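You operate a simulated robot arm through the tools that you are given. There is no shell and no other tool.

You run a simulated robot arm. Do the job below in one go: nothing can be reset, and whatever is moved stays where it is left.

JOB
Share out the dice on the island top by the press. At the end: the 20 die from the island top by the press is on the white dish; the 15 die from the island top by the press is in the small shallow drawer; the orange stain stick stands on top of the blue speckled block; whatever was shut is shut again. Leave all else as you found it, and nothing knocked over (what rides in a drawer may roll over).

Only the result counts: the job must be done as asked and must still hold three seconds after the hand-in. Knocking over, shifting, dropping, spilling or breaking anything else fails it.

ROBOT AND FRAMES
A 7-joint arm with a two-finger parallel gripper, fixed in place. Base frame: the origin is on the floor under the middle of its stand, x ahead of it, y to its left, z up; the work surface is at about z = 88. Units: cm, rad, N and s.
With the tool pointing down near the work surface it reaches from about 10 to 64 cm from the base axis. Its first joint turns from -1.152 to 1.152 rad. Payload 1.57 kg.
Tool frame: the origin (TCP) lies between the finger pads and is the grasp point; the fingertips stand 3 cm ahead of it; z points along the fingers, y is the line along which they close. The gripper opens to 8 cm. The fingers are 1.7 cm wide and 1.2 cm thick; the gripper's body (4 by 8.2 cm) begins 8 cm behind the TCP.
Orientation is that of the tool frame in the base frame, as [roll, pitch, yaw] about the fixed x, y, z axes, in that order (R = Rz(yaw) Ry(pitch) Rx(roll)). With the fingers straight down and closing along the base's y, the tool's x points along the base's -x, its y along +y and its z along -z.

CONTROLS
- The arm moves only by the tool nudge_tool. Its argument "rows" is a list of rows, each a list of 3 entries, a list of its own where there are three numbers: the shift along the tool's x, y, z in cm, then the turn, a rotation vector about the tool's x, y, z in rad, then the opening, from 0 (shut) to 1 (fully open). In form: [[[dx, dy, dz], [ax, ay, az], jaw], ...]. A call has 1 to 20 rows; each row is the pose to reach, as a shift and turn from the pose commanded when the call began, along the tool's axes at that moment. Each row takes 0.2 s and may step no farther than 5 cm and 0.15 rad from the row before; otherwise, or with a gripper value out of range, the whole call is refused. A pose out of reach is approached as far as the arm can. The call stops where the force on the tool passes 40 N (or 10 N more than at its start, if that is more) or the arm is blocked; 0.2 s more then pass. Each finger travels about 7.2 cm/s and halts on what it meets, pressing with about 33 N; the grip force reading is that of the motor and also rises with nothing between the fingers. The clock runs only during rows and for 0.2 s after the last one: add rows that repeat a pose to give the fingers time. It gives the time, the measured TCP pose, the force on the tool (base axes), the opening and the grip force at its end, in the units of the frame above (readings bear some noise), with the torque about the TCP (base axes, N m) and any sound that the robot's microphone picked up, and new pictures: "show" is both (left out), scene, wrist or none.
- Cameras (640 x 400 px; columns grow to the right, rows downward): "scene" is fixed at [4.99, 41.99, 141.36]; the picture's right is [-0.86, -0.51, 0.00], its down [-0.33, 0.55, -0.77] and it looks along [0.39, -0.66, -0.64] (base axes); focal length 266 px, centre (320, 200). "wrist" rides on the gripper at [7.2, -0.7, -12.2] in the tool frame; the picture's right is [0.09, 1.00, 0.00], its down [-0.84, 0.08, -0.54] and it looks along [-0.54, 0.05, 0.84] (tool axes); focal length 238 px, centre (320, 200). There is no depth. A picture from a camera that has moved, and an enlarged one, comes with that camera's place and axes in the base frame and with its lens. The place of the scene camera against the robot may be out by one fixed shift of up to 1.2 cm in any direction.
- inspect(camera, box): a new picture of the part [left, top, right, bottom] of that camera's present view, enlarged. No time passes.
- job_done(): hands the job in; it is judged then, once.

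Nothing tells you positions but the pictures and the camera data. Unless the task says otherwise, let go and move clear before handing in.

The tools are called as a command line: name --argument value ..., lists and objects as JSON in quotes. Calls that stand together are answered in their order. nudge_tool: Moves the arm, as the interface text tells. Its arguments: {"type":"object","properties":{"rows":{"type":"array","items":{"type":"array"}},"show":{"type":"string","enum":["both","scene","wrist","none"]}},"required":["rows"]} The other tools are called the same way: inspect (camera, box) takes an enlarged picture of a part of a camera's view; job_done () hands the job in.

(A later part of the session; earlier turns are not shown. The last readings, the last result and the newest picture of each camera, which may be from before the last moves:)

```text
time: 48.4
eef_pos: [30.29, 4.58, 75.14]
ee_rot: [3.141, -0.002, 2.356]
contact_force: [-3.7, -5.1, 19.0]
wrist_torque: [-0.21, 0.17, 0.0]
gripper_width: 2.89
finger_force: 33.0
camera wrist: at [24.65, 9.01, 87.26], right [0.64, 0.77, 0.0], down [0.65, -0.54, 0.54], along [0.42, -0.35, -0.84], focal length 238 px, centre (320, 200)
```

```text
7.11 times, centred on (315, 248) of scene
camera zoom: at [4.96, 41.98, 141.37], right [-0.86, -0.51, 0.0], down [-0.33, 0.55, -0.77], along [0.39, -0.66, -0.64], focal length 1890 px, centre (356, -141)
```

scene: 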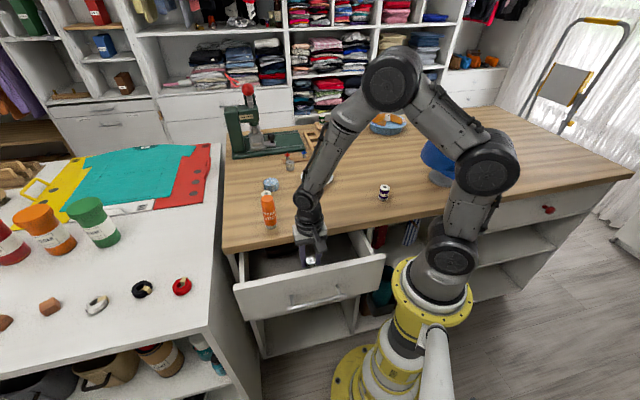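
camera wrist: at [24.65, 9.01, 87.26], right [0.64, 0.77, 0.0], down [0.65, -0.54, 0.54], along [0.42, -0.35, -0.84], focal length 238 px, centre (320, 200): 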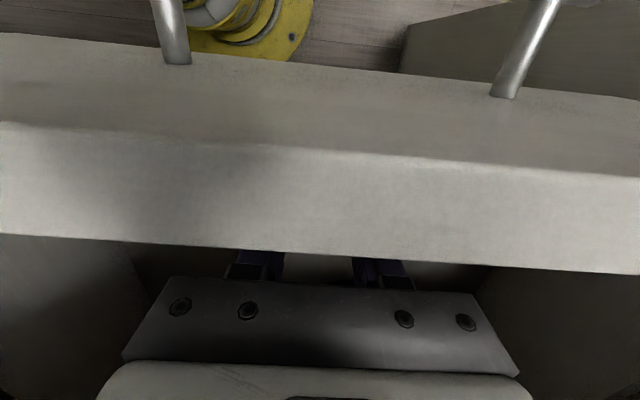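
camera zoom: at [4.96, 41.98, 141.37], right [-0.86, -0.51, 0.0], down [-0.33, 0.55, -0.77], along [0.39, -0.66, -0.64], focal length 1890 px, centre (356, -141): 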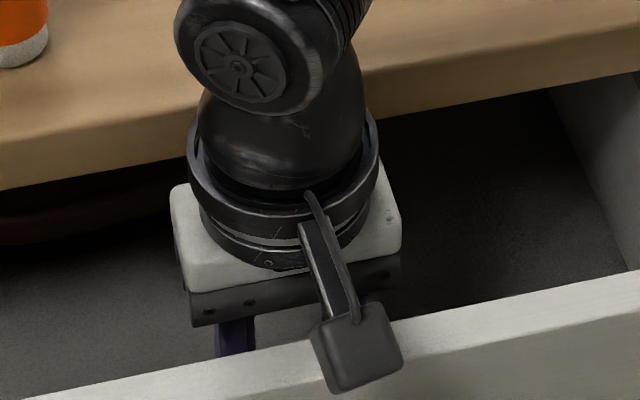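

The force and torque match contact at the die's bottom, so it's on the drawer floor. I'll ease off slightly, open, and rise straight up.

nudge_tool --rows '[[[0, 0, -0.1], [0, 0, 0], 0.1], [[0, 0, -0.12], [0, 0, 0], 0.4], [[0, 0, -0.12], [0, 0, 0], 0.55], [[0, 0, -0.12], [0, 0, 0], 0.6], [[0, 0, -1.5], [0, 0, 0], 0.6], [[0, 0, -4], [0, 0, 0], 0.6], [[0, 0, -8], [0, 0, 0], 0.6], [[0, 0, -12], [0, 0, 0], 0.6], [[0, 0, -16], [0, 0, 0], 0.6], [[0, 0, -20], [0, 0, 0], 0.6], [[0, 0, -24], [0, 0, 0], 0.6], [[0, 0, -28], [0, 0, 0], 0.4], [[0, 0, -32], [0, 0, 0], 0.2], [[0, 0, -35], [0, 0, 0], 0.2], [[0, 0, -35], [0, 0, 0], 0.2]]'

inspect --camera "wrist" --box '[170, 30, 490, 230]'

inspect --camera "scene" --box '[230, 200, 410, 312]'

```text
time: 51.6
eef_pos: [30.2, 4.55, 110.05]
ee_rot: [-3.142, -0.001, 2.356]
contact_force: [0.4, -0.1, 0.7]
wrist_torque: [-0.01, 0.01, 0.03]
gripper_width: 1.59
finger_force: 0.0
camera wrist: at [24.72, 9.04, 122.23], right [0.64, 0.77, 0.0], down [0.65, -0.54, 0.54], along [0.42, -0.35, -0.84], focal length 238 px, centre (320, 200)
```

scene: 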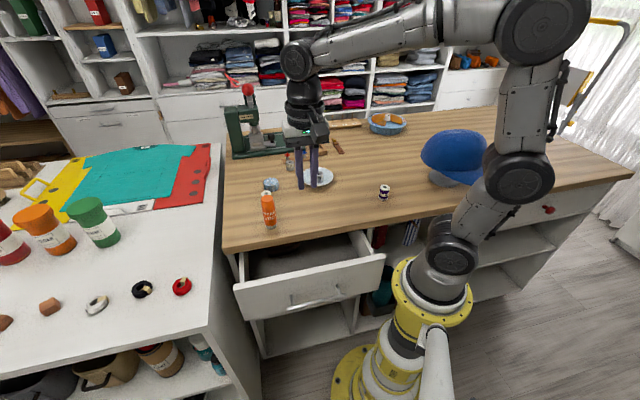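
wrist: 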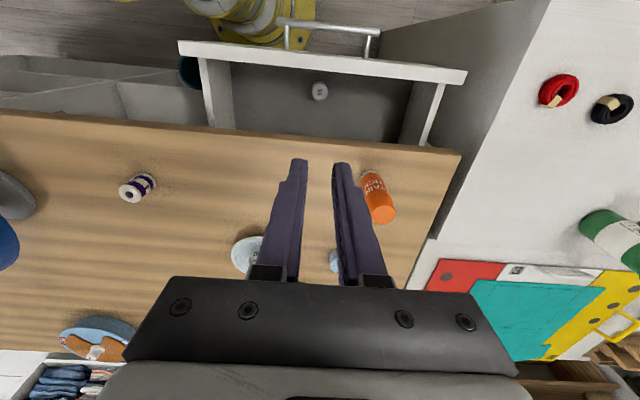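

```text
2.00 times, centred on (330, 130) of wrist
camera zoom: at [24.72, 9.04, 122.23], right [0.64, 0.77, 0.0], down [0.65, -0.54, 0.54], along [0.42, -0.35, -0.84], focal length 477 px, centre (300, 340)
```

zoom: 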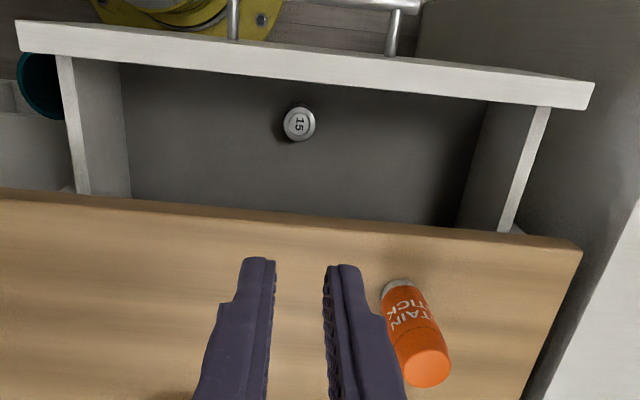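

```text
3.56 times, centred on (320, 256) of scene
camera zoom: at [4.99, 41.99, 141.36], right [-0.86, -0.51, 0.0], down [-0.33, 0.55, -0.77], along [0.39, -0.66, -0.64], focal length 945 px, centre (320, 1)
```

zoom: 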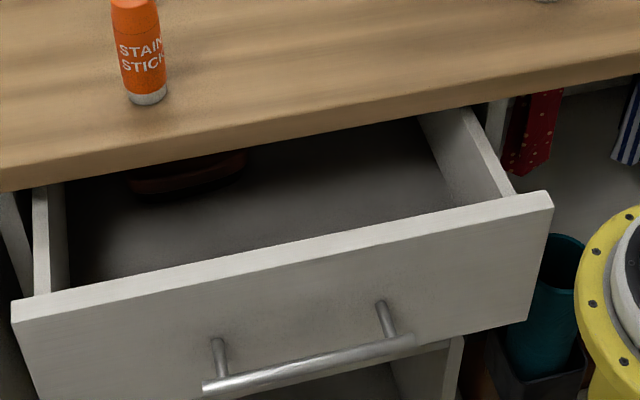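

The 15 die is standing in the drawer. To close it I'll turn the tool back to the earlier orientation and push the drawer front with closed fingertips, tilted inward so the gripper stays clear of the table edge.

nudge_tool --rows '[[[0.5, 0, -1], [0, 0, -0.14], 0], [[1.0, 0, -2], [0, 0, -0.28], 0], [[1.6, 0.1, -2], [0, 0, -0.42], 0], [[2.2, 0.1, -2], [0, 0, -0.56], 0], [[2.8, 0.1, -2], [0, 0, -0.7], 0], [[3.4, 0.15, -2], [0, 0, -0.84], 0], [[4.0, 0.2, -2], [0, 0, -0.98], 0], [[4.6, 0.2, -2], [0, 0, -1.12], 0], [[5.2, 0.25, -2], [0, 0, -1.26], 0], [[5.8, 0.28, -2], [0, 0, -1.4], 0], [[6.14, 0.28, -2], [0, 0, -1.54], 0], [[6.14, 0.28, -2], [0, 0, -1.571], 0], [[6.14, 0.28, -2], [0, 0, -1.571], 0]]'

```text
time: 54.4
eef_pos: [26.01, 9.09, 112.05]
ee_rot: [-3.141, 0.001, -2.355]
contact_force: [-0.7, 0.7, -0.1]
wrist_torque: [0.0, -0.02, 0.03]
gripper_width: 0.0
finger_force: 21.5
camera wrist: at [21.44, 3.38, 124.21], right [-0.77, 0.64, 0.0], down [0.54, 0.65, 0.54], along [0.35, 0.42, -0.84], focal length 238 px, centre (320, 200)
```

scene: 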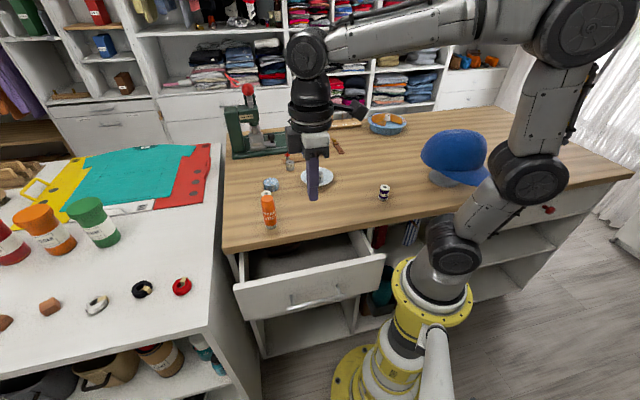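
wrist: 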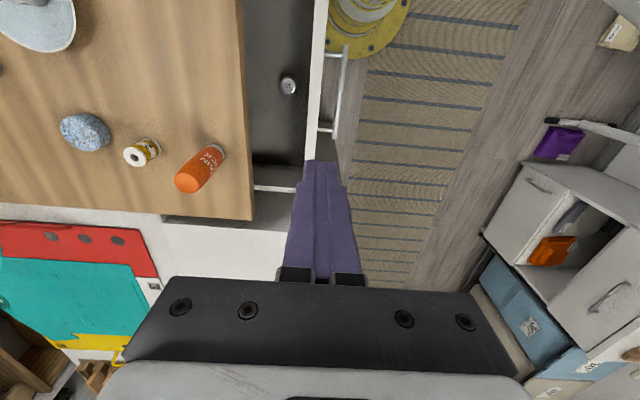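

Now tilting inward 40° and descending in front of the drawer panel, above the handle bar.

nudge_tool --rows '[[[0, 0.8, 0], [0.14, 0, 0], 0], [[0, 1.6, 0], [0.28, 0, 0], 0], [[0, 2.4, 1], [0.42, 0, 0], 0], [[0, 3.2, 3], [0.56, 0, 0], 0], [[0, 3.96, 6], [0.698, 0, 0], 0], [[0, 3.96, 10], [0.698, 0, 0], 0], [[0, 3.96, 14], [0.698, 0, 0], 0], [[0, 3.96, 18], [0.698, 0, 0], 0], [[0, 3.96, 22], [0.698, 0, 0], 0], [[0, 3.96, 25], [0.698, 0, 0], 0], [[0, 3.96, 25], [0.698, 0, 0], 0]]'

inspect --camera "wrist" --box '[180, 40, 460, 215]'

```text
time: 56.8
eef_pos: [23.17, 11.81, 86.93]
ee_rot: [-2.442, -0.002, -2.355]
contact_force: [-0.4, -0.6, 0.5]
wrist_torque: [-0.01, -0.01, 0.01]
gripper_width: 0.0
finger_force: 21.5
camera wrist: at [12.94, 11.86, 96.71], right [-0.6, 0.47, -0.64], down [0.3, 0.88, 0.37], along [0.74, 0.03, -0.68], focal length 238 px, centre (320, 200)
```

scene: 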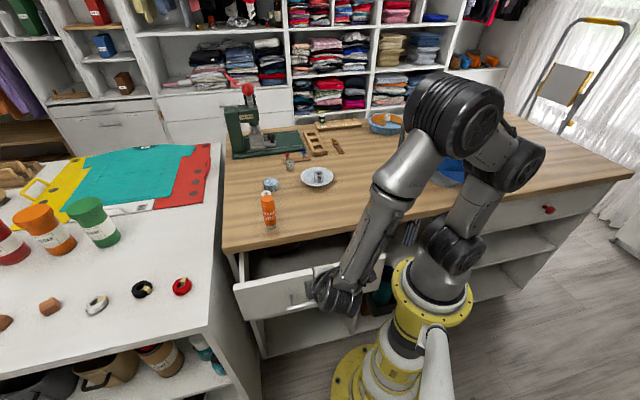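
wrist: 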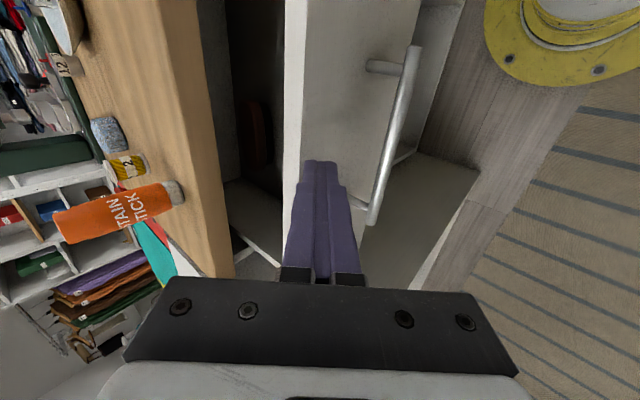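

```text
2.29 times, centred on (320, 128) of wrist
camera zoom: at [12.94, 11.86, 96.71], right [-0.6, 0.47, -0.64], down [0.3, 0.88, 0.37], along [0.74, 0.03, -0.68], focal length 545 px, centre (320, 366)
```

zoom: 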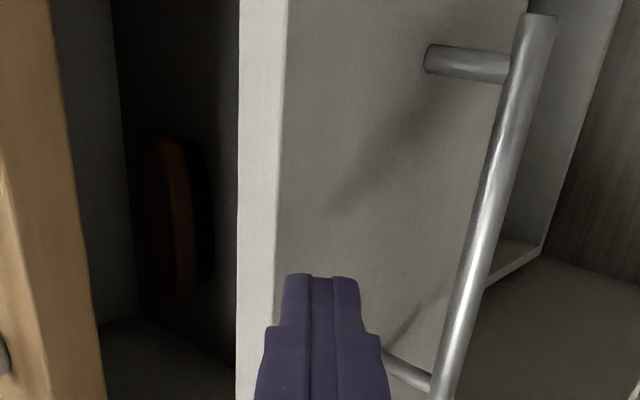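

The fingertips are just outside the panel, above the bar. I'll drop to about z 80 and start pushing inward slowly.

nudge_tool --rows '[[[0, 1.0, 1.2], [0, 0, 0], 0], [[0, 2.0, 2.4], [0, 0, 0], 0], [[0, 2.96, 3.52], [0, 0, 0], 0], [[0, 2.58, 3.84], [0, 0, 0], 0], [[0, 2.2, 4.16], [0, 0, 0], 0], [[0, 1.81, 4.48], [0, 0, 0], 0], [[0, 1.43, 4.81], [0, 0, 0], 0], [[0, 1.43, 4.81], [0, 0, 0], 0]]'

inspect --camera "wrist" --box '[180, 40, 460, 215]'

```text
time: 58.6
eef_pos: [24.54, 10.39, 82.42]
ee_rot: [-2.443, -0.001, -2.358]
contact_force: [-0.6, 0.1, -1.0]
wrist_torque: [0.01, 0.01, 0.05]
gripper_width: 0.0
finger_force: 21.0
camera wrist: at [14.38, 10.41, 92.16], right [-0.61, 0.47, -0.64], down [0.3, 0.88, 0.37], along [0.74, 0.03, -0.68], focal length 238 px, centre (320, 200)
```

scene: 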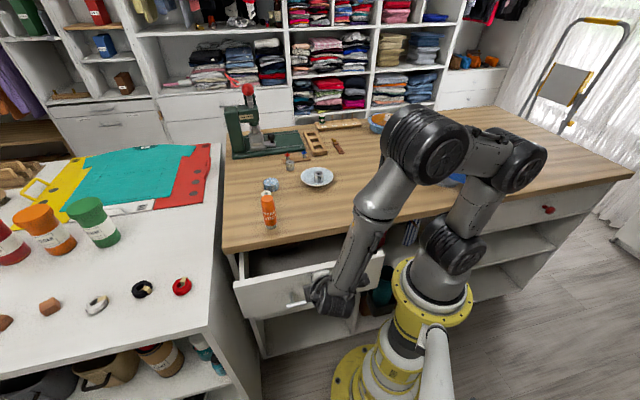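
wrist: 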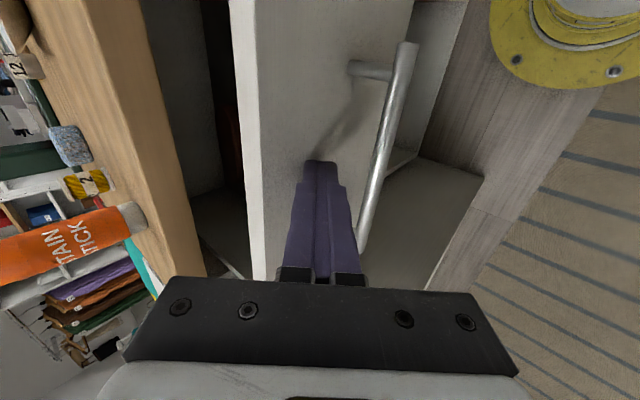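

```text
2.29 times, centred on (320, 128) of wrist
camera zoom: at [14.38, 10.41, 92.16], right [-0.61, 0.47, -0.64], down [0.3, 0.88, 0.37], along [0.74, 0.03, -0.68], focal length 545 px, centre (320, 366)
```

zoom: 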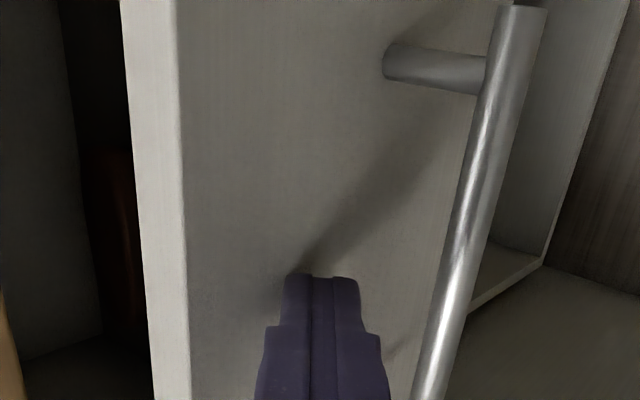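

The fingertips are at the panel. Pushing in steadily.

nudge_tool --rows '[[[0, -0.46, 0.39], [0, 0, 0], 0], [[0, -0.92, 0.77], [0, 0, 0], 0], [[0, -1.38, 1.16], [0, 0, 0], 0], [[0, -1.84, 1.54], [0, 0, 0], 0], [[0, -2.3, 1.93], [0, 0, 0], 0], [[0, -2.76, 2.31], [0, 0, 0], 0], [[0, -3.22, 2.7], [0, 0, 0], 0], [[0, -3.68, 3.09], [0, 0, 0], 0], [[0, -4.14, 3.47], [0, 0, 0], 0], [[0, -4.6, 3.86], [0, 0, 0], 0], [[0, -5.06, 4.24], [0, 0, 0], 0], [[0, -5.52, 4.63], [0, 0, 0], 0], [[0, -5.98, 5.02], [0, 0, 0], 0], [[0, -6.44, 5.4], [0, 0, 0], 0], [[0, -6.9, 5.79], [0, 0, 0], 0], [[0, -6.9, 5.79], [0, 0, 0], 0]]'

inspect --camera "scene" --box '[220, 220, 380, 320]'

```text
time: 62.0
eef_pos: [30.96, 4.02, 82.51]
ee_rot: [-2.443, -0.001, -2.355]
contact_force: [-0.1, 0.0, 0.1]
wrist_torque: [-0.01, -0.03, -0.01]
gripper_width: 0.01
finger_force: 20.8
camera wrist: at [20.75, 4.06, 92.22], right [-0.6, 0.47, -0.64], down [0.3, 0.88, 0.37], along [0.74, 0.03, -0.68], focal length 238 px, centre (320, 200)
```

scene: 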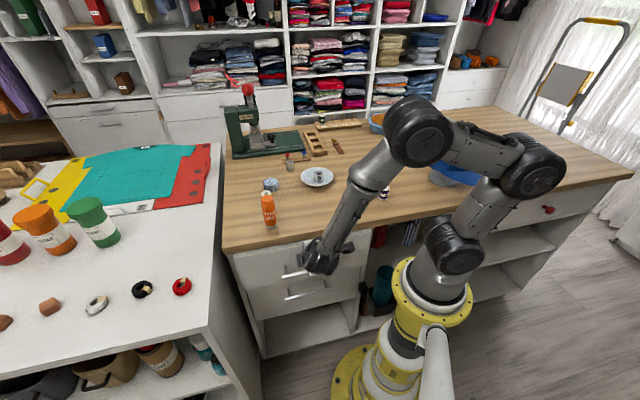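
wrist: 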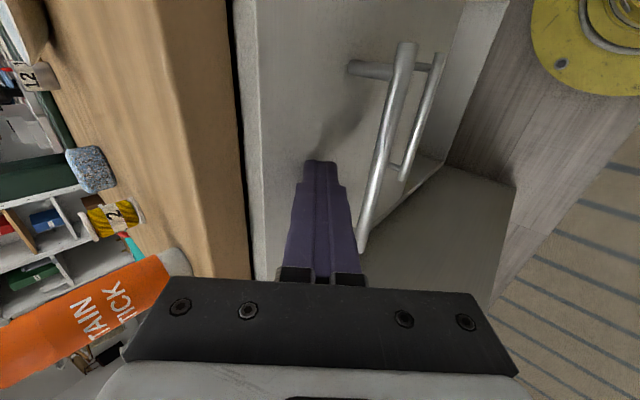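

```text
4.00 times, centred on (300, 270) of scene
camera zoom: at [4.99, 41.99, 141.36], right [-0.86, -0.51, 0.0], down [-0.33, 0.55, -0.77], along [0.39, -0.66, -0.64], focal length 1063 px, centre (400, -80)
```

zoom: 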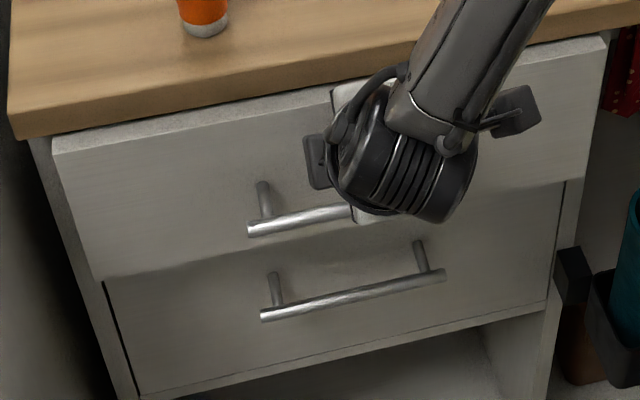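

The drawer is nearly closed, with about 3 cm left. I'll push slowly to the stop.

nudge_tool --rows '[[[0, -0.31, 0.26], [0, 0, 0], 0], [[0, -0.61, 0.51], [0, 0, 0], 0], [[0, -0.92, 0.77], [0, 0, 0], 0], [[0, -1.22, 1.03], [0, 0, 0], 0], [[0, -1.53, 1.29], [0, 0, 0], 0], [[0, -1.76, 1.48], [0, 0, 0], 0], [[0, -1.76, 1.48], [0, 0, 0], 0]]' --show "wrist"

inspect --camera "scene" --box '[220, 220, 380, 320]'

```text
time: 63.6
eef_pos: [32.59, 2.42, 82.45]
ee_rot: [-2.445, 0.0, -2.356]
contact_force: [-0.5, 0.9, -1.0]
wrist_torque: [-0.01, -0.01, 0.01]
gripper_width: 0.02
finger_force: 21.5
camera wrist: at [22.39, 2.45, 92.18], right [-0.6, 0.47, -0.64], down [0.3, 0.88, 0.37], along [0.74, 0.03, -0.68], focal length 238 px, centre (320, 200)
```

wrist: 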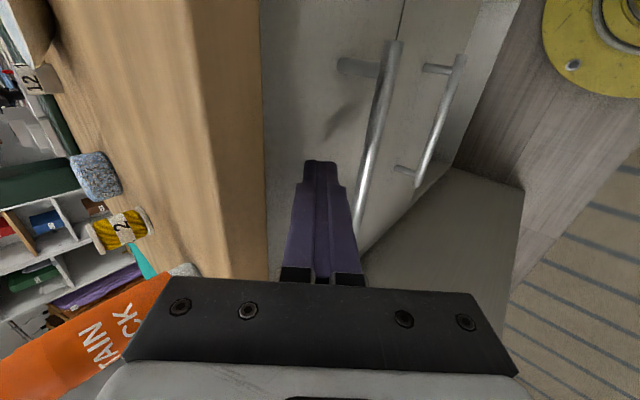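

```text
4.00 times, centred on (300, 270) of scene
camera zoom: at [4.99, 41.99, 141.36], right [-0.86, -0.51, 0.0], down [-0.33, 0.55, -0.77], along [0.39, -0.66, -0.64], focal length 1063 px, centre (400, -80)
```

zoom: 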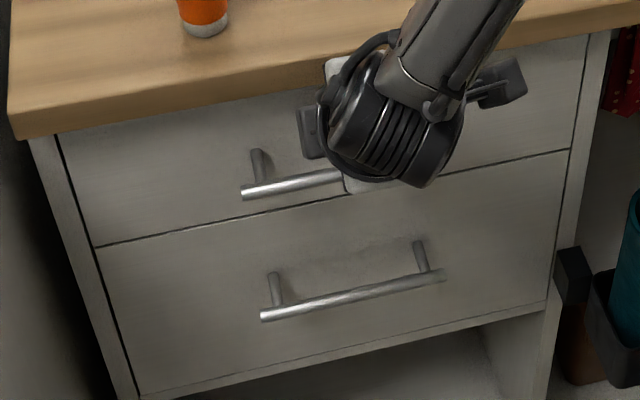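

It looks nearly flush. I'll push in tiny steps until the stop shows in the force reading.

nudge_tool --rows '[[[0, -0.08, 0.06], [0, 0, 0], 0], [[0, -0.15, 0.13], [0, 0, 0], 0], [[0, -0.23, 0.19], [0, 0, 0], 0], [[0, -0.23, 0.19], [0, 0, 0], 0]]' --show "none"

inspect --camera "scene" --box '[220, 235, 380, 335]'

```text
time: 64.6
eef_pos: [32.87, 2.25, 82.48]
ee_rot: [-2.445, 0.0, -2.356]
contact_force: [0.4, 0.1, 0.3]
wrist_torque: [0.0, -0.01, -0.02]
gripper_width: 0.0
finger_force: 21.3
```

```text
4.00 times, centred on (300, 285) of scene
camera zoom: at [4.99, 41.99, 141.36], right [-0.86, -0.51, 0.0], down [-0.33, 0.55, -0.77], along [0.39, -0.66, -0.64], focal length 1063 px, centre (400, -140)
```

zoom: 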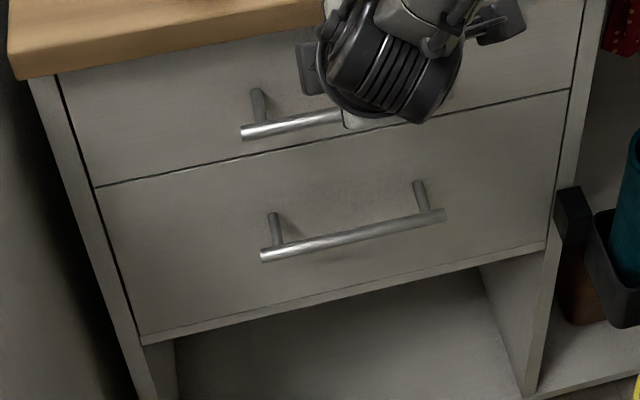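

nudge_tool --rows '[[[0, -0.08, 0.06], [0, 0, 0], 0], [[0, -0.15, 0.13], [0, 0, 0], 0], [[0, -0.23, 0.19], [0, 0, 0], 0], [[0, -0.23, 0.19], [0, 0, 0], 0]]' --show "none"

inspect --camera "scene" --box '[220, 235, 380, 335]'

```text
time: 65.6
eef_pos: [33.12, 1.97, 82.47]
ee_rot: [-2.444, -0.001, -2.355]
contact_force: [0.1, -0.1, 0.3]
wrist_torque: [0.0, -0.01, 0.01]
gripper_width: 0.0
finger_force: 21.5
```

```text
4.00 times, centred on (300, 285) of scene
camera zoom: at [4.99, 41.99, 141.36], right [-0.86, -0.51, 0.0], down [-0.33, 0.55, -0.77], along [0.39, -0.66, -0.64], focal length 1063 px, centre (400, -140)
```

zoom: 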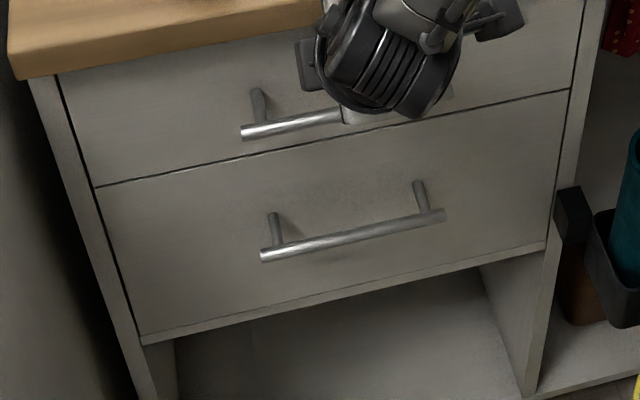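

nudge_tool --rows '[[[0, -0.08, 0.06], [0, 0, 0], 0], [[0, -0.15, 0.13], [0, 0, 0], 0], [[0, -0.23, 0.19], [0, 0, 0], 0], [[0, -0.23, 0.19], [0, 0, 0], 0]]' --show "wrist"

inspect --camera "wrist" --box '[240, 100, 400, 200]'

inspect --camera "scene" --box '[220, 235, 380, 335]'

```text
time: 66.6
eef_pos: [33.27, 1.7, 82.48]
ee_rot: [-2.444, 0.001, -2.356]
contact_force: [-0.1, -0.2, 1.6]
wrist_torque: [0.02, 0.01, 0.02]
gripper_width: 0.0
finger_force: 21.5
camera wrist: at [23.04, 1.81, 92.17], right [-0.6, 0.47, -0.64], down [0.3, 0.88, 0.37], along [0.74, 0.03, -0.68], focal length 238 px, centre (320, 200)
```

wrist: 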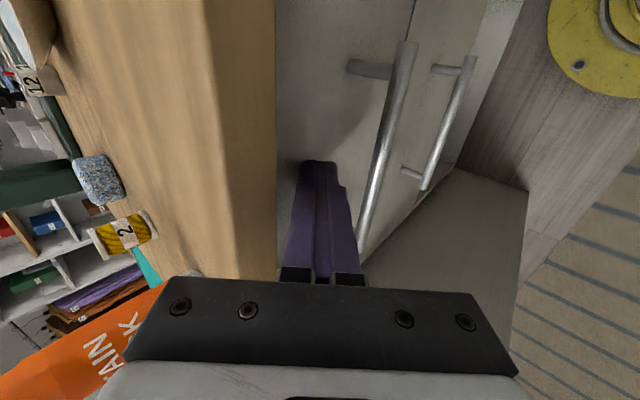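

```text
4.00 times, centred on (320, 150) of wrist
camera zoom: at [23.04, 1.81, 92.17], right [-0.6, 0.47, -0.64], down [0.3, 0.88, 0.37], along [0.74, 0.03, -0.68], focal length 953 px, centre (320, 400)
```

zoom: 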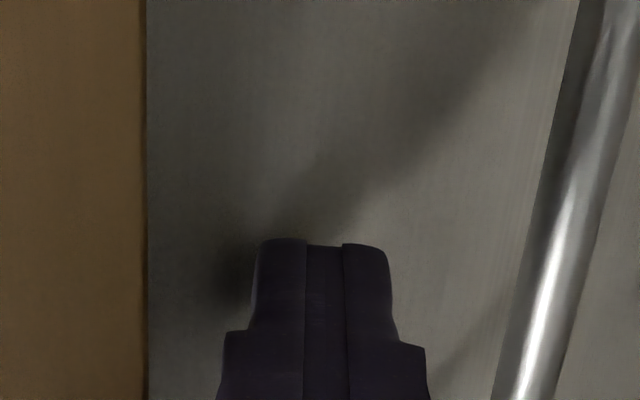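

```text
4.00 times, centred on (300, 285) of scene
camera zoom: at [4.98, 41.99, 141.36], right [-0.86, -0.51, 0.0], down [-0.33, 0.55, -0.77], along [0.39, -0.66, -0.64], focal length 1063 px, centre (400, -140)
```

zoom: 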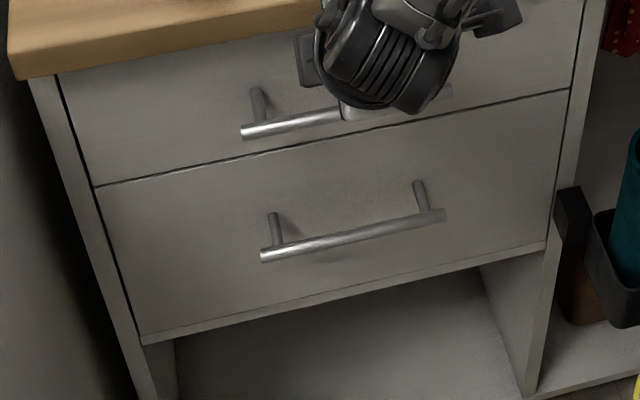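

The drawer already looks as it did at the start; a few more small steps to confirm it's against its stop.

nudge_tool --rows '[[[0, -0.08, 0.06], [0, 0, 0], 0], [[0, -0.15, 0.13], [0, 0, 0], 0], [[0, -0.23, 0.19], [0, 0, 0], 0], [[0, -0.31, 0.26], [0, 0, 0], 0], [[0, -0.31, 0.26], [0, 0, 0], 0]]' --show "none"

inspect --camera "scene" --box '[220, 235, 380, 335]'

```text
time: 67.4
eef_pos: [33.4, 1.81, 82.48]
ee_rot: [-2.447, 0.001, -2.356]
contact_force: [-15.7, 9.5, 12.3]
wrist_torque: [-0.06, 0.05, -0.1]
gripper_width: 0.02
finger_force: 21.0
stopped in row 3: the force on the tool passed its limit at 45 N (the readings are from after the stop); the commanded pose is now the measured one
```

```text
4.00 times, centred on (300, 285) of scene
camera zoom: at [4.94, 42.01, 141.36], right [-0.86, -0.51, 0.0], down [-0.33, 0.55, -0.77], along [0.39, -0.66, -0.64], focal length 1063 px, centre (400, -140)
```

zoom: 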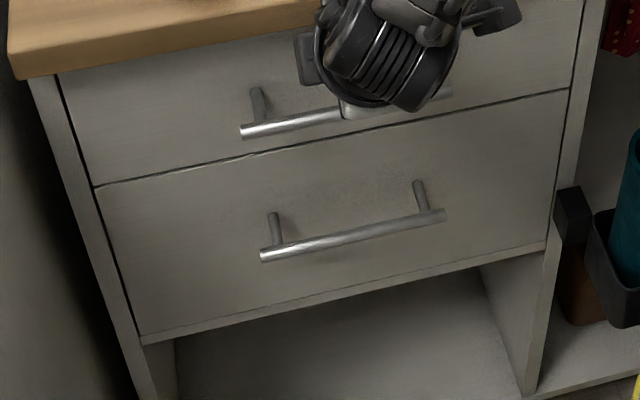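

The push ended against the hard stop, so the drawer is shut and looks as at the start. I'll back away outward and then rise.

nudge_tool --rows '[[[0, 0.77, -0.64], [0, 0, 0], 0], [[0, 1.9, -1.6], [0, 0, 0], 0], [[0, 3.45, -2.89], [0, 0, 0], 0], [[0, 1.5, -5.2], [0, 0, 0], 0], [[0, -1.05, -8.25], [0, 0, 0], 0], [[0, -3.6, -11.3], [0, 0, 0], 0], [[0, -6.2, -14.4], [0, 0, 0], 0], [[0, -8.77, -17.4], [0, 0, 0], 0], [[0, -11.3, -20.5], [0, 0, 0], 0.1], [[0, -13.9, -23.6], [0, 0, 0], 0.3], [[0, -15.85, -25.9], [0, 0, 0], 0.5], [[0, -15.85, -25.9], [0, 0, 0], 0.7]]'

inspect --camera "scene" --box '[220, 235, 380, 335]'

```text
time: 70.0
eef_pos: [30.3, 4.68, 112.63]
ee_rot: [-2.447, 0.0, -2.355]
contact_force: [0.5, 0.6, 0.0]
wrist_torque: [0.01, 0.01, 0.0]
gripper_width: 5.6
finger_force: 0.0
camera wrist: at [20.08, 4.76, 122.27], right [-0.61, 0.47, -0.64], down [0.3, 0.88, 0.37], along [0.73, 0.03, -0.68], focal length 238 px, centre (320, 200)
```

scene: 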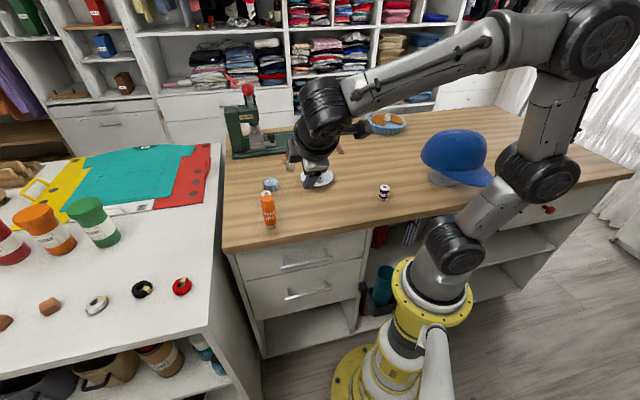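
wrist: 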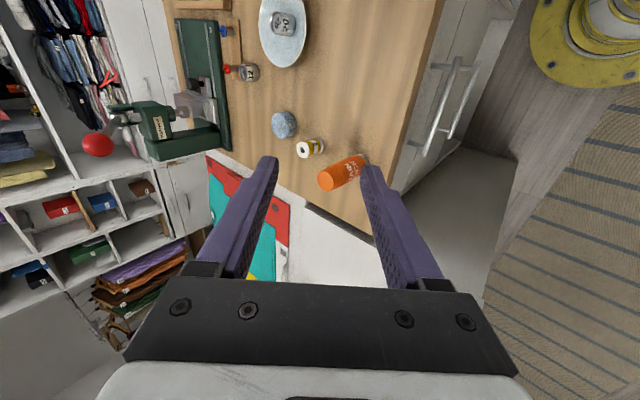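

```text
4.00 times, centred on (300, 285) of scene
camera zoom: at [4.99, 41.99, 141.36], right [-0.86, -0.51, 0.0], down [-0.33, 0.55, -0.77], along [0.39, -0.66, -0.64], focal length 1063 px, centre (400, -140)
```

zoom: 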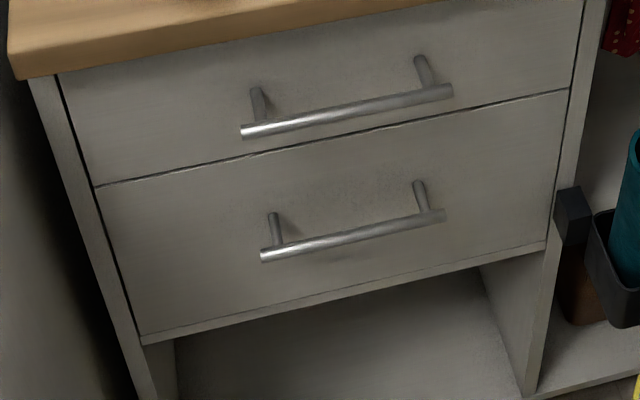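

The drawer matches its starting look exactly. Now the stain stick: I'll bring the tool upright and move above the stick and block to measure them.

nudge_tool --rows '[[[-1.7, -1.6, 1.2], [-0.14, 0, 0], 0.8], [[-3.5, -3.2, 2.4], [-0.28, 0, 0], 1], [[-5.2, -4.8, 3.7], [-0.42, 0, 0], 1], [[-6.9, -6.4, 4.9], [-0.56, 0, 0], 1], [[-8.64, -7.94, 6.14], [-0.694, 0, 0], 1], [[-8.64, -7.94, 6.14], [-0.694, 0, 0], 1]]' --show "none"

nudge_tool --rows '[[[0, 0, 0], [0, 0, 0.14], 1], [[0, 0, 0], [0, 0, 0.28], 1], [[0, 0, 0], [0, 0, 0.42], 1], [[0, 0, 0], [0, 0, 0.56], 1], [[0, 0, 0], [0, 0, 0.7], 1], [[0, 0, 0], [0, 0, 0.785], 1], [[0, 0, 0], [0, 0, 0.785], 1]]'

```text
time: 71.4
eef_pos: [43.47, 3.9, 112.98]
ee_rot: [3.14, 0.001, -2.353]
contact_force: [0.1, 0.0, 0.6]
wrist_torque: [0.0, 0.05, 0.0]
gripper_width: 8.03
finger_force: 0.0
```

```text
time: 73.0
eef_pos: [43.4, 3.82, 112.88]
ee_rot: [-3.14, -0.001, -3.138]
contact_force: [0.1, 0.7, 1.4]
wrist_torque: [0.0, -0.05, -0.01]
gripper_width: 8.01
finger_force: 0.1
camera wrist: at [36.28, 3.07, 125.01], right [-0.09, 1.0, 0.0], down [0.84, 0.08, 0.54], along [0.54, 0.05, -0.84], focal length 238 px, centre (320, 200)
```

scene: 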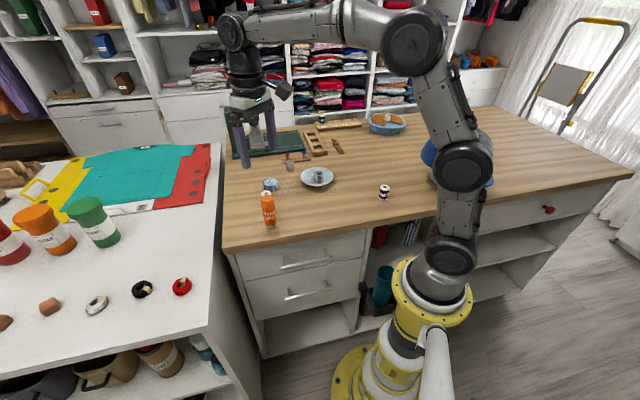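
wrist: 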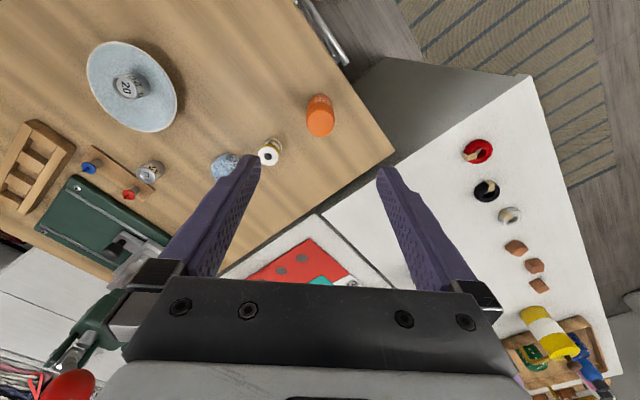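

I'll zoom in on the stick and block from here.

inspect --camera "wrist" --box '[180, 70, 380, 195]'

inspect --camera "scene" --box '[230, 165, 330, 235]'

```text
3.20 times, centred on (280, 132) of wrist
camera zoom: at [36.28, 3.07, 125.01], right [-0.09, 1.0, 0.0], down [0.84, 0.08, 0.54], along [0.54, 0.05, -0.84], focal length 763 px, centre (448, 416)
```

zoom: 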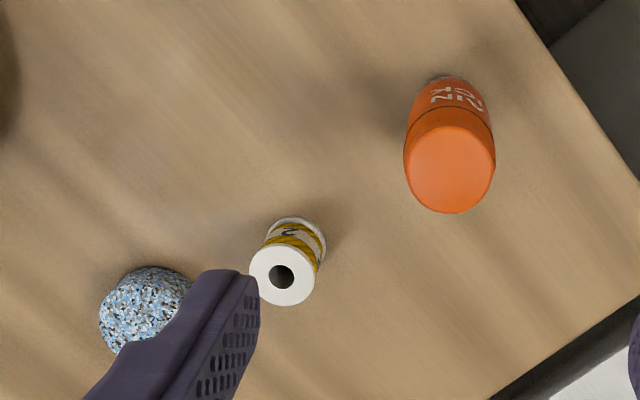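

```text
5.71 times, centred on (280, 200) of scene
camera zoom: at [4.99, 41.99, 141.36], right [-0.86, -0.51, 0.0], down [-0.33, 0.55, -0.77], along [0.39, -0.66, -0.64], focal length 1519 px, centre (549, 200)
```

zoom: 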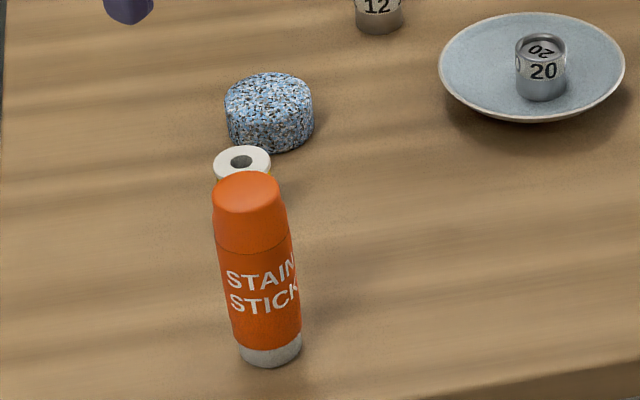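

The stick is at about (43.5, 3.7), 3.3 cm in diameter. I'll hover over the block to measure its centre and top properly before grasping the stick.

nudge_tool --rows '[[[-2, -2.6, 0.5], [0, 0, 0], 1], [[-4.2, -5.4, 1.5], [0, 0, 0], 1], [[-6.5, -8.3, 2.5], [0, 0, 0], 1], [[-8.8, -11.2, 3.5], [0, 0, 0], 1], [[-11, -14, 4.9], [0, 0, 0], 1], [[-11, -14, 4.9], [0, 0, 0], 1]]'

inspect --camera "wrist" --box '[220, 60, 420, 185]'

```text
time: 74.4
eef_pos: [54.52, -10.02, 107.87]
ee_rot: [-3.142, 0.001, -3.137]
contact_force: [0.3, 1.0, 0.4]
wrist_torque: [0.0, -0.01, -0.03]
gripper_width: 8.02
finger_force: 0.0
camera wrist: at [47.32, -10.84, 120.07], right [-0.1, 1.0, 0.0], down [0.84, 0.08, 0.54], along [0.54, 0.05, -0.84], focal length 238 px, centre (320, 200)
```

scene: 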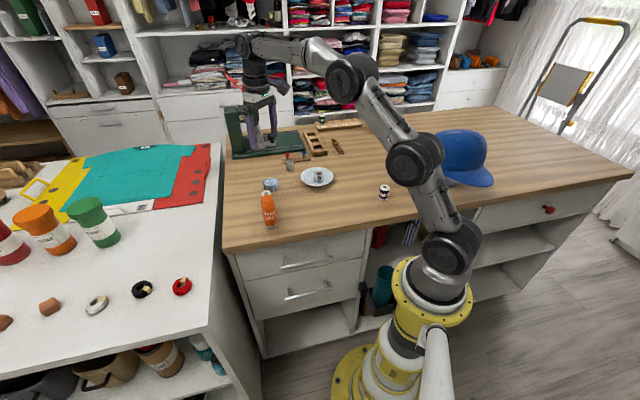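
wrist: 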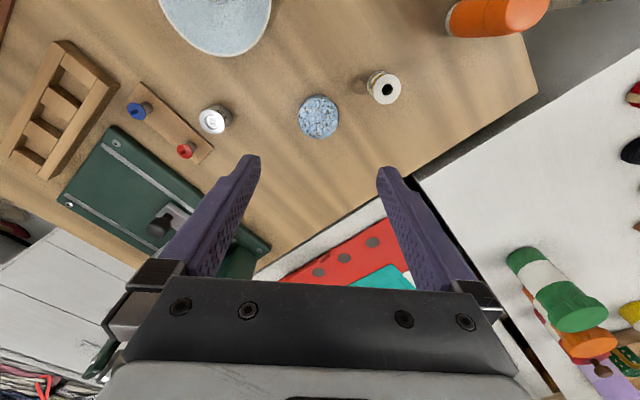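

```text
3.20 times, centred on (320, 122) of wrist
camera zoom: at [47.32, -10.84, 120.07], right [-0.1, 1.0, 0.0], down [0.84, 0.08, 0.54], along [0.54, 0.05, -0.84], focal length 763 px, centre (320, 448)
```

zoom: 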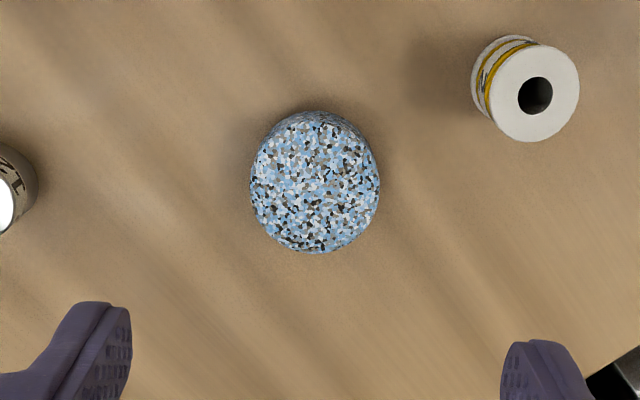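

The block is about 5 cm across, centred near (54.7, -10.3), with its top at about z 90.2. Now back over the stick to grasp it.

nudge_tool --rows '[[[0.5, 0.6, -3], [0, 0, 0], 1], [[2.5, 3.1, -4.5], [0, 0, 0], 1], [[5, 6.2, -4.5], [0, 0, 0], 1], [[7.5, 9.3, -4.5], [0, 0, 0], 1], [[10, 12.4, -4.5], [0, 0, 0], 1], [[11.0, 13.72, -4.5], [0, 0, 0], 1], [[11.0, 13.72, -2], [0, 0, 0], 1], [[11.0, 13.72, 2], [0, 0, 0], 1], [[11.0, 13.72, 2], [0, 0, 0], 1]]'

inspect --camera "wrist" --box '[220, 80, 420, 205]'

```text
time: 76.4
eef_pos: [43.47, 3.59, 105.86]
ee_rot: [3.141, 0.001, -3.139]
contact_force: [-0.1, -1.0, -1.0]
wrist_torque: [-0.01, -0.01, -0.01]
gripper_width: 7.99
finger_force: 0.0
camera wrist: at [36.33, 2.74, 118.07], right [-0.09, 1.0, 0.0], down [0.84, 0.08, 0.54], along [0.54, 0.05, -0.84], focal length 238 px, centre (320, 200)
```

scene: 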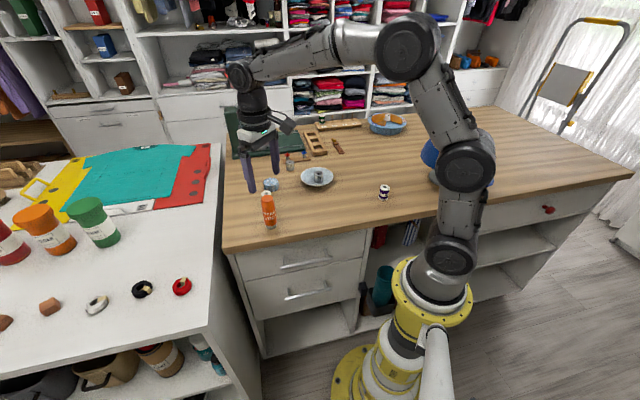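
wrist: 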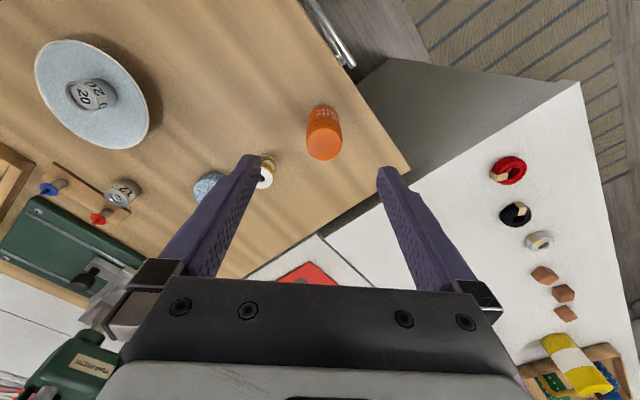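

```text
3.20 times, centred on (320, 142) of wrist
camera zoom: at [36.33, 2.74, 118.07], right [-0.09, 1.0, 0.0], down [0.84, 0.08, 0.54], along [0.54, 0.05, -0.84], focal length 763 px, centre (320, 384)
```

zoom: 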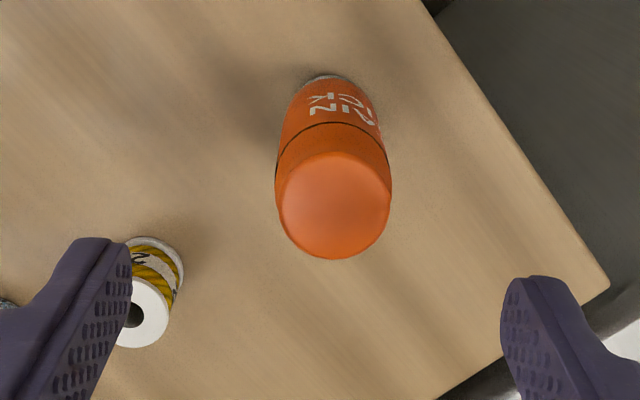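

Aligned to within a couple of millimetres. I'll correct slightly, descend around the stick, and close gently at mid-height.

nudge_tool --rows '[[[-0.1, 0.22, 2], [0, 0, 0], 1], [[-0.1, 0.22, 5], [0, 0, 0], 1], [[-0.1, 0.22, 8], [0, 0, 0], 1], [[-0.1, 0.22, 10], [0, 0, 0], 1], [[-0.1, 0.22, 11.2], [0, 0, 0], 1], [[-0.1, 0.22, 11.2], [0, 0, 0], 0.8]]'

inspect --camera "wrist" --box '[200, 80, 440, 230]'

inspect --camera "scene" --box '[220, 150, 340, 235]'

```text
time: 77.8
eef_pos: [43.66, 3.76, 94.7]
ee_rot: [3.141, 0.001, -3.139]
contact_force: [-0.5, -0.2, -0.2]
wrist_torque: [0.02, 0.0, -0.01]
gripper_width: 6.39
finger_force: 0.1
camera wrist: at [36.43, 3.05, 106.81], right [-0.09, 1.0, 0.0], down [0.84, 0.08, 0.54], along [0.54, 0.05, -0.84], focal length 238 px, centre (320, 200)
```

scene: 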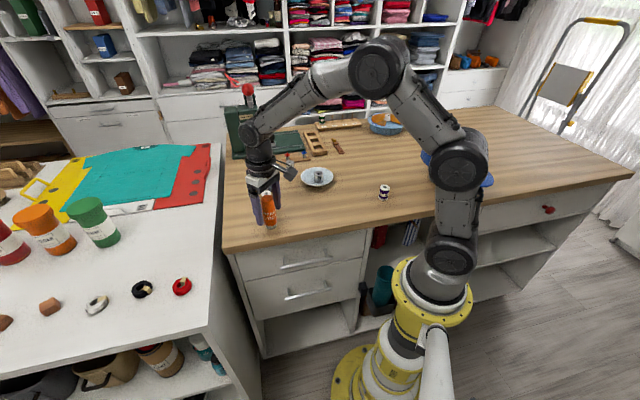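
wrist: 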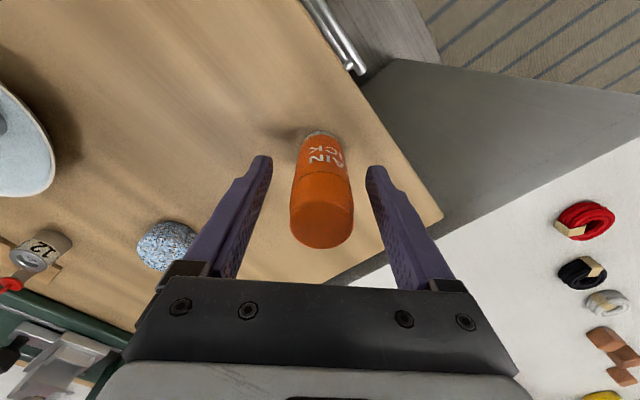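

```text
2.67 times, centred on (320, 155) of wrist
camera zoom: at [36.43, 3.05, 106.81], right [-0.09, 1.0, 0.0], down [0.84, 0.08, 0.54], along [0.54, 0.05, -0.84], focal length 636 px, centre (320, 320)
```

zoom: 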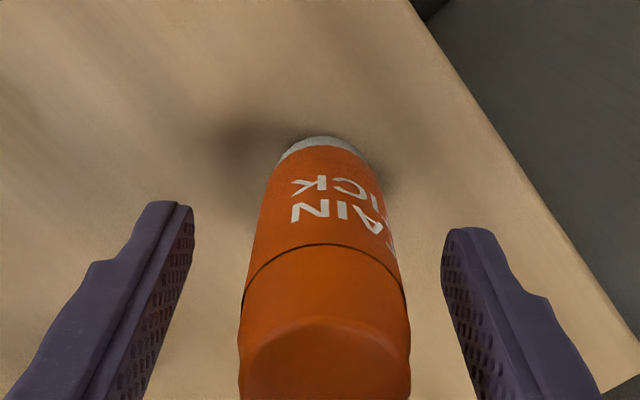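

```text
4.71 times, centred on (280, 192) of scene
camera zoom: at [4.99, 41.99, 141.36], right [-0.86, -0.51, 0.0], down [-0.33, 0.55, -0.77], along [0.39, -0.66, -0.64], focal length 1251 px, centre (508, 235)
```

zoom: 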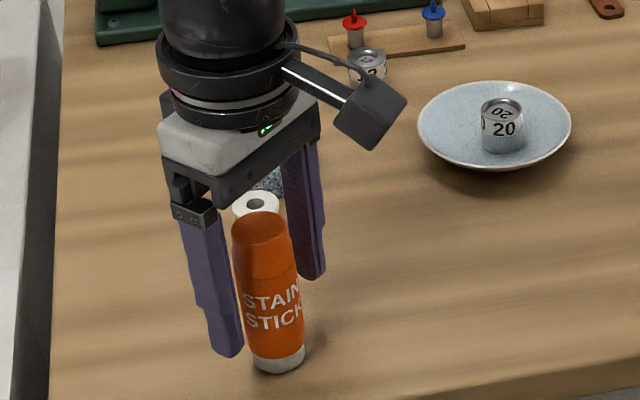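

The stick is centred between the fingers. Closing gently.

nudge_tool --rows '[[[0, 0, 0], [0, 0, 0], 0.7], [[0, 0, 0], [0, 0, 0], 0.6], [[0, 0, 0], [0, 0, 0], 0.52], [[0, 0, 0], [0, 0, 0], 0.46], [[0, 0, 0], [0, 0, 0], 0.42], [[0, 0, 0], [0, 0, 0], 0.39], [[0, 0, 0], [0, 0, 0], 0.35], [[0, 0, 0], [0, 0, 0], 0.2], [[0, 0, 0], [0, 0, 0], 0.2], [[0, 0, 0], [0, 0, 0], 0.2]]'

inspect --camera "scene" --box '[220, 150, 340, 235]'

```text
time: 80.0
eef_pos: [43.42, 3.8, 94.7]
ee_rot: [3.141, 0.002, -3.137]
contact_force: [1.0, 1.1, -0.3]
wrist_torque: [0.03, 0.02, -0.02]
gripper_width: 3.16
finger_force: 33.7
camera wrist: at [36.43, 3.05, 106.84], right [-0.09, 1.0, 0.0], down [0.84, 0.08, 0.54], along [0.54, 0.05, -0.84], focal length 238 px, centre (320, 200)
```

scene: 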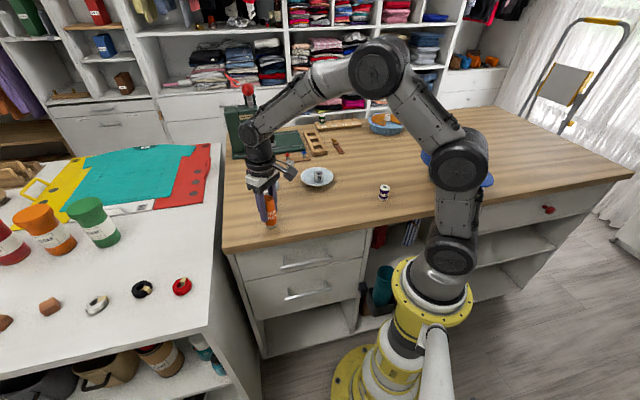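
wrist: 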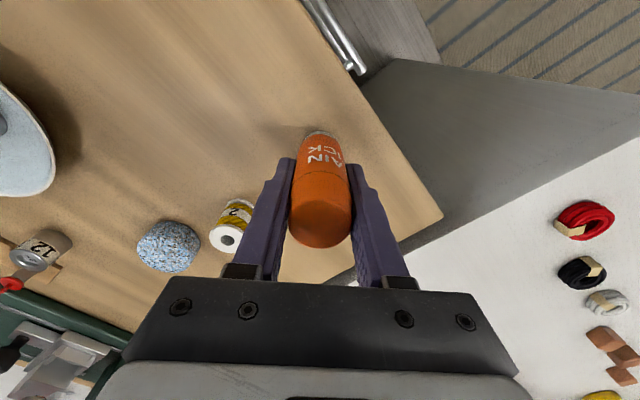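

```text
4.71 times, centred on (280, 192) of scene
camera zoom: at [4.99, 41.99, 141.36], right [-0.86, -0.51, 0.0], down [-0.33, 0.55, -0.77], along [0.39, -0.66, -0.64], focal length 1251 px, centre (508, 235)
```

zoom: 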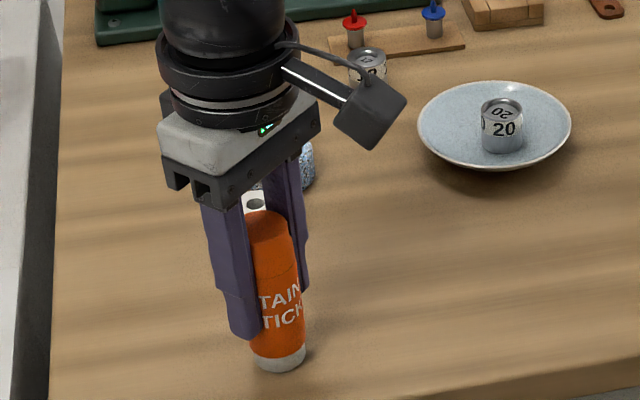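

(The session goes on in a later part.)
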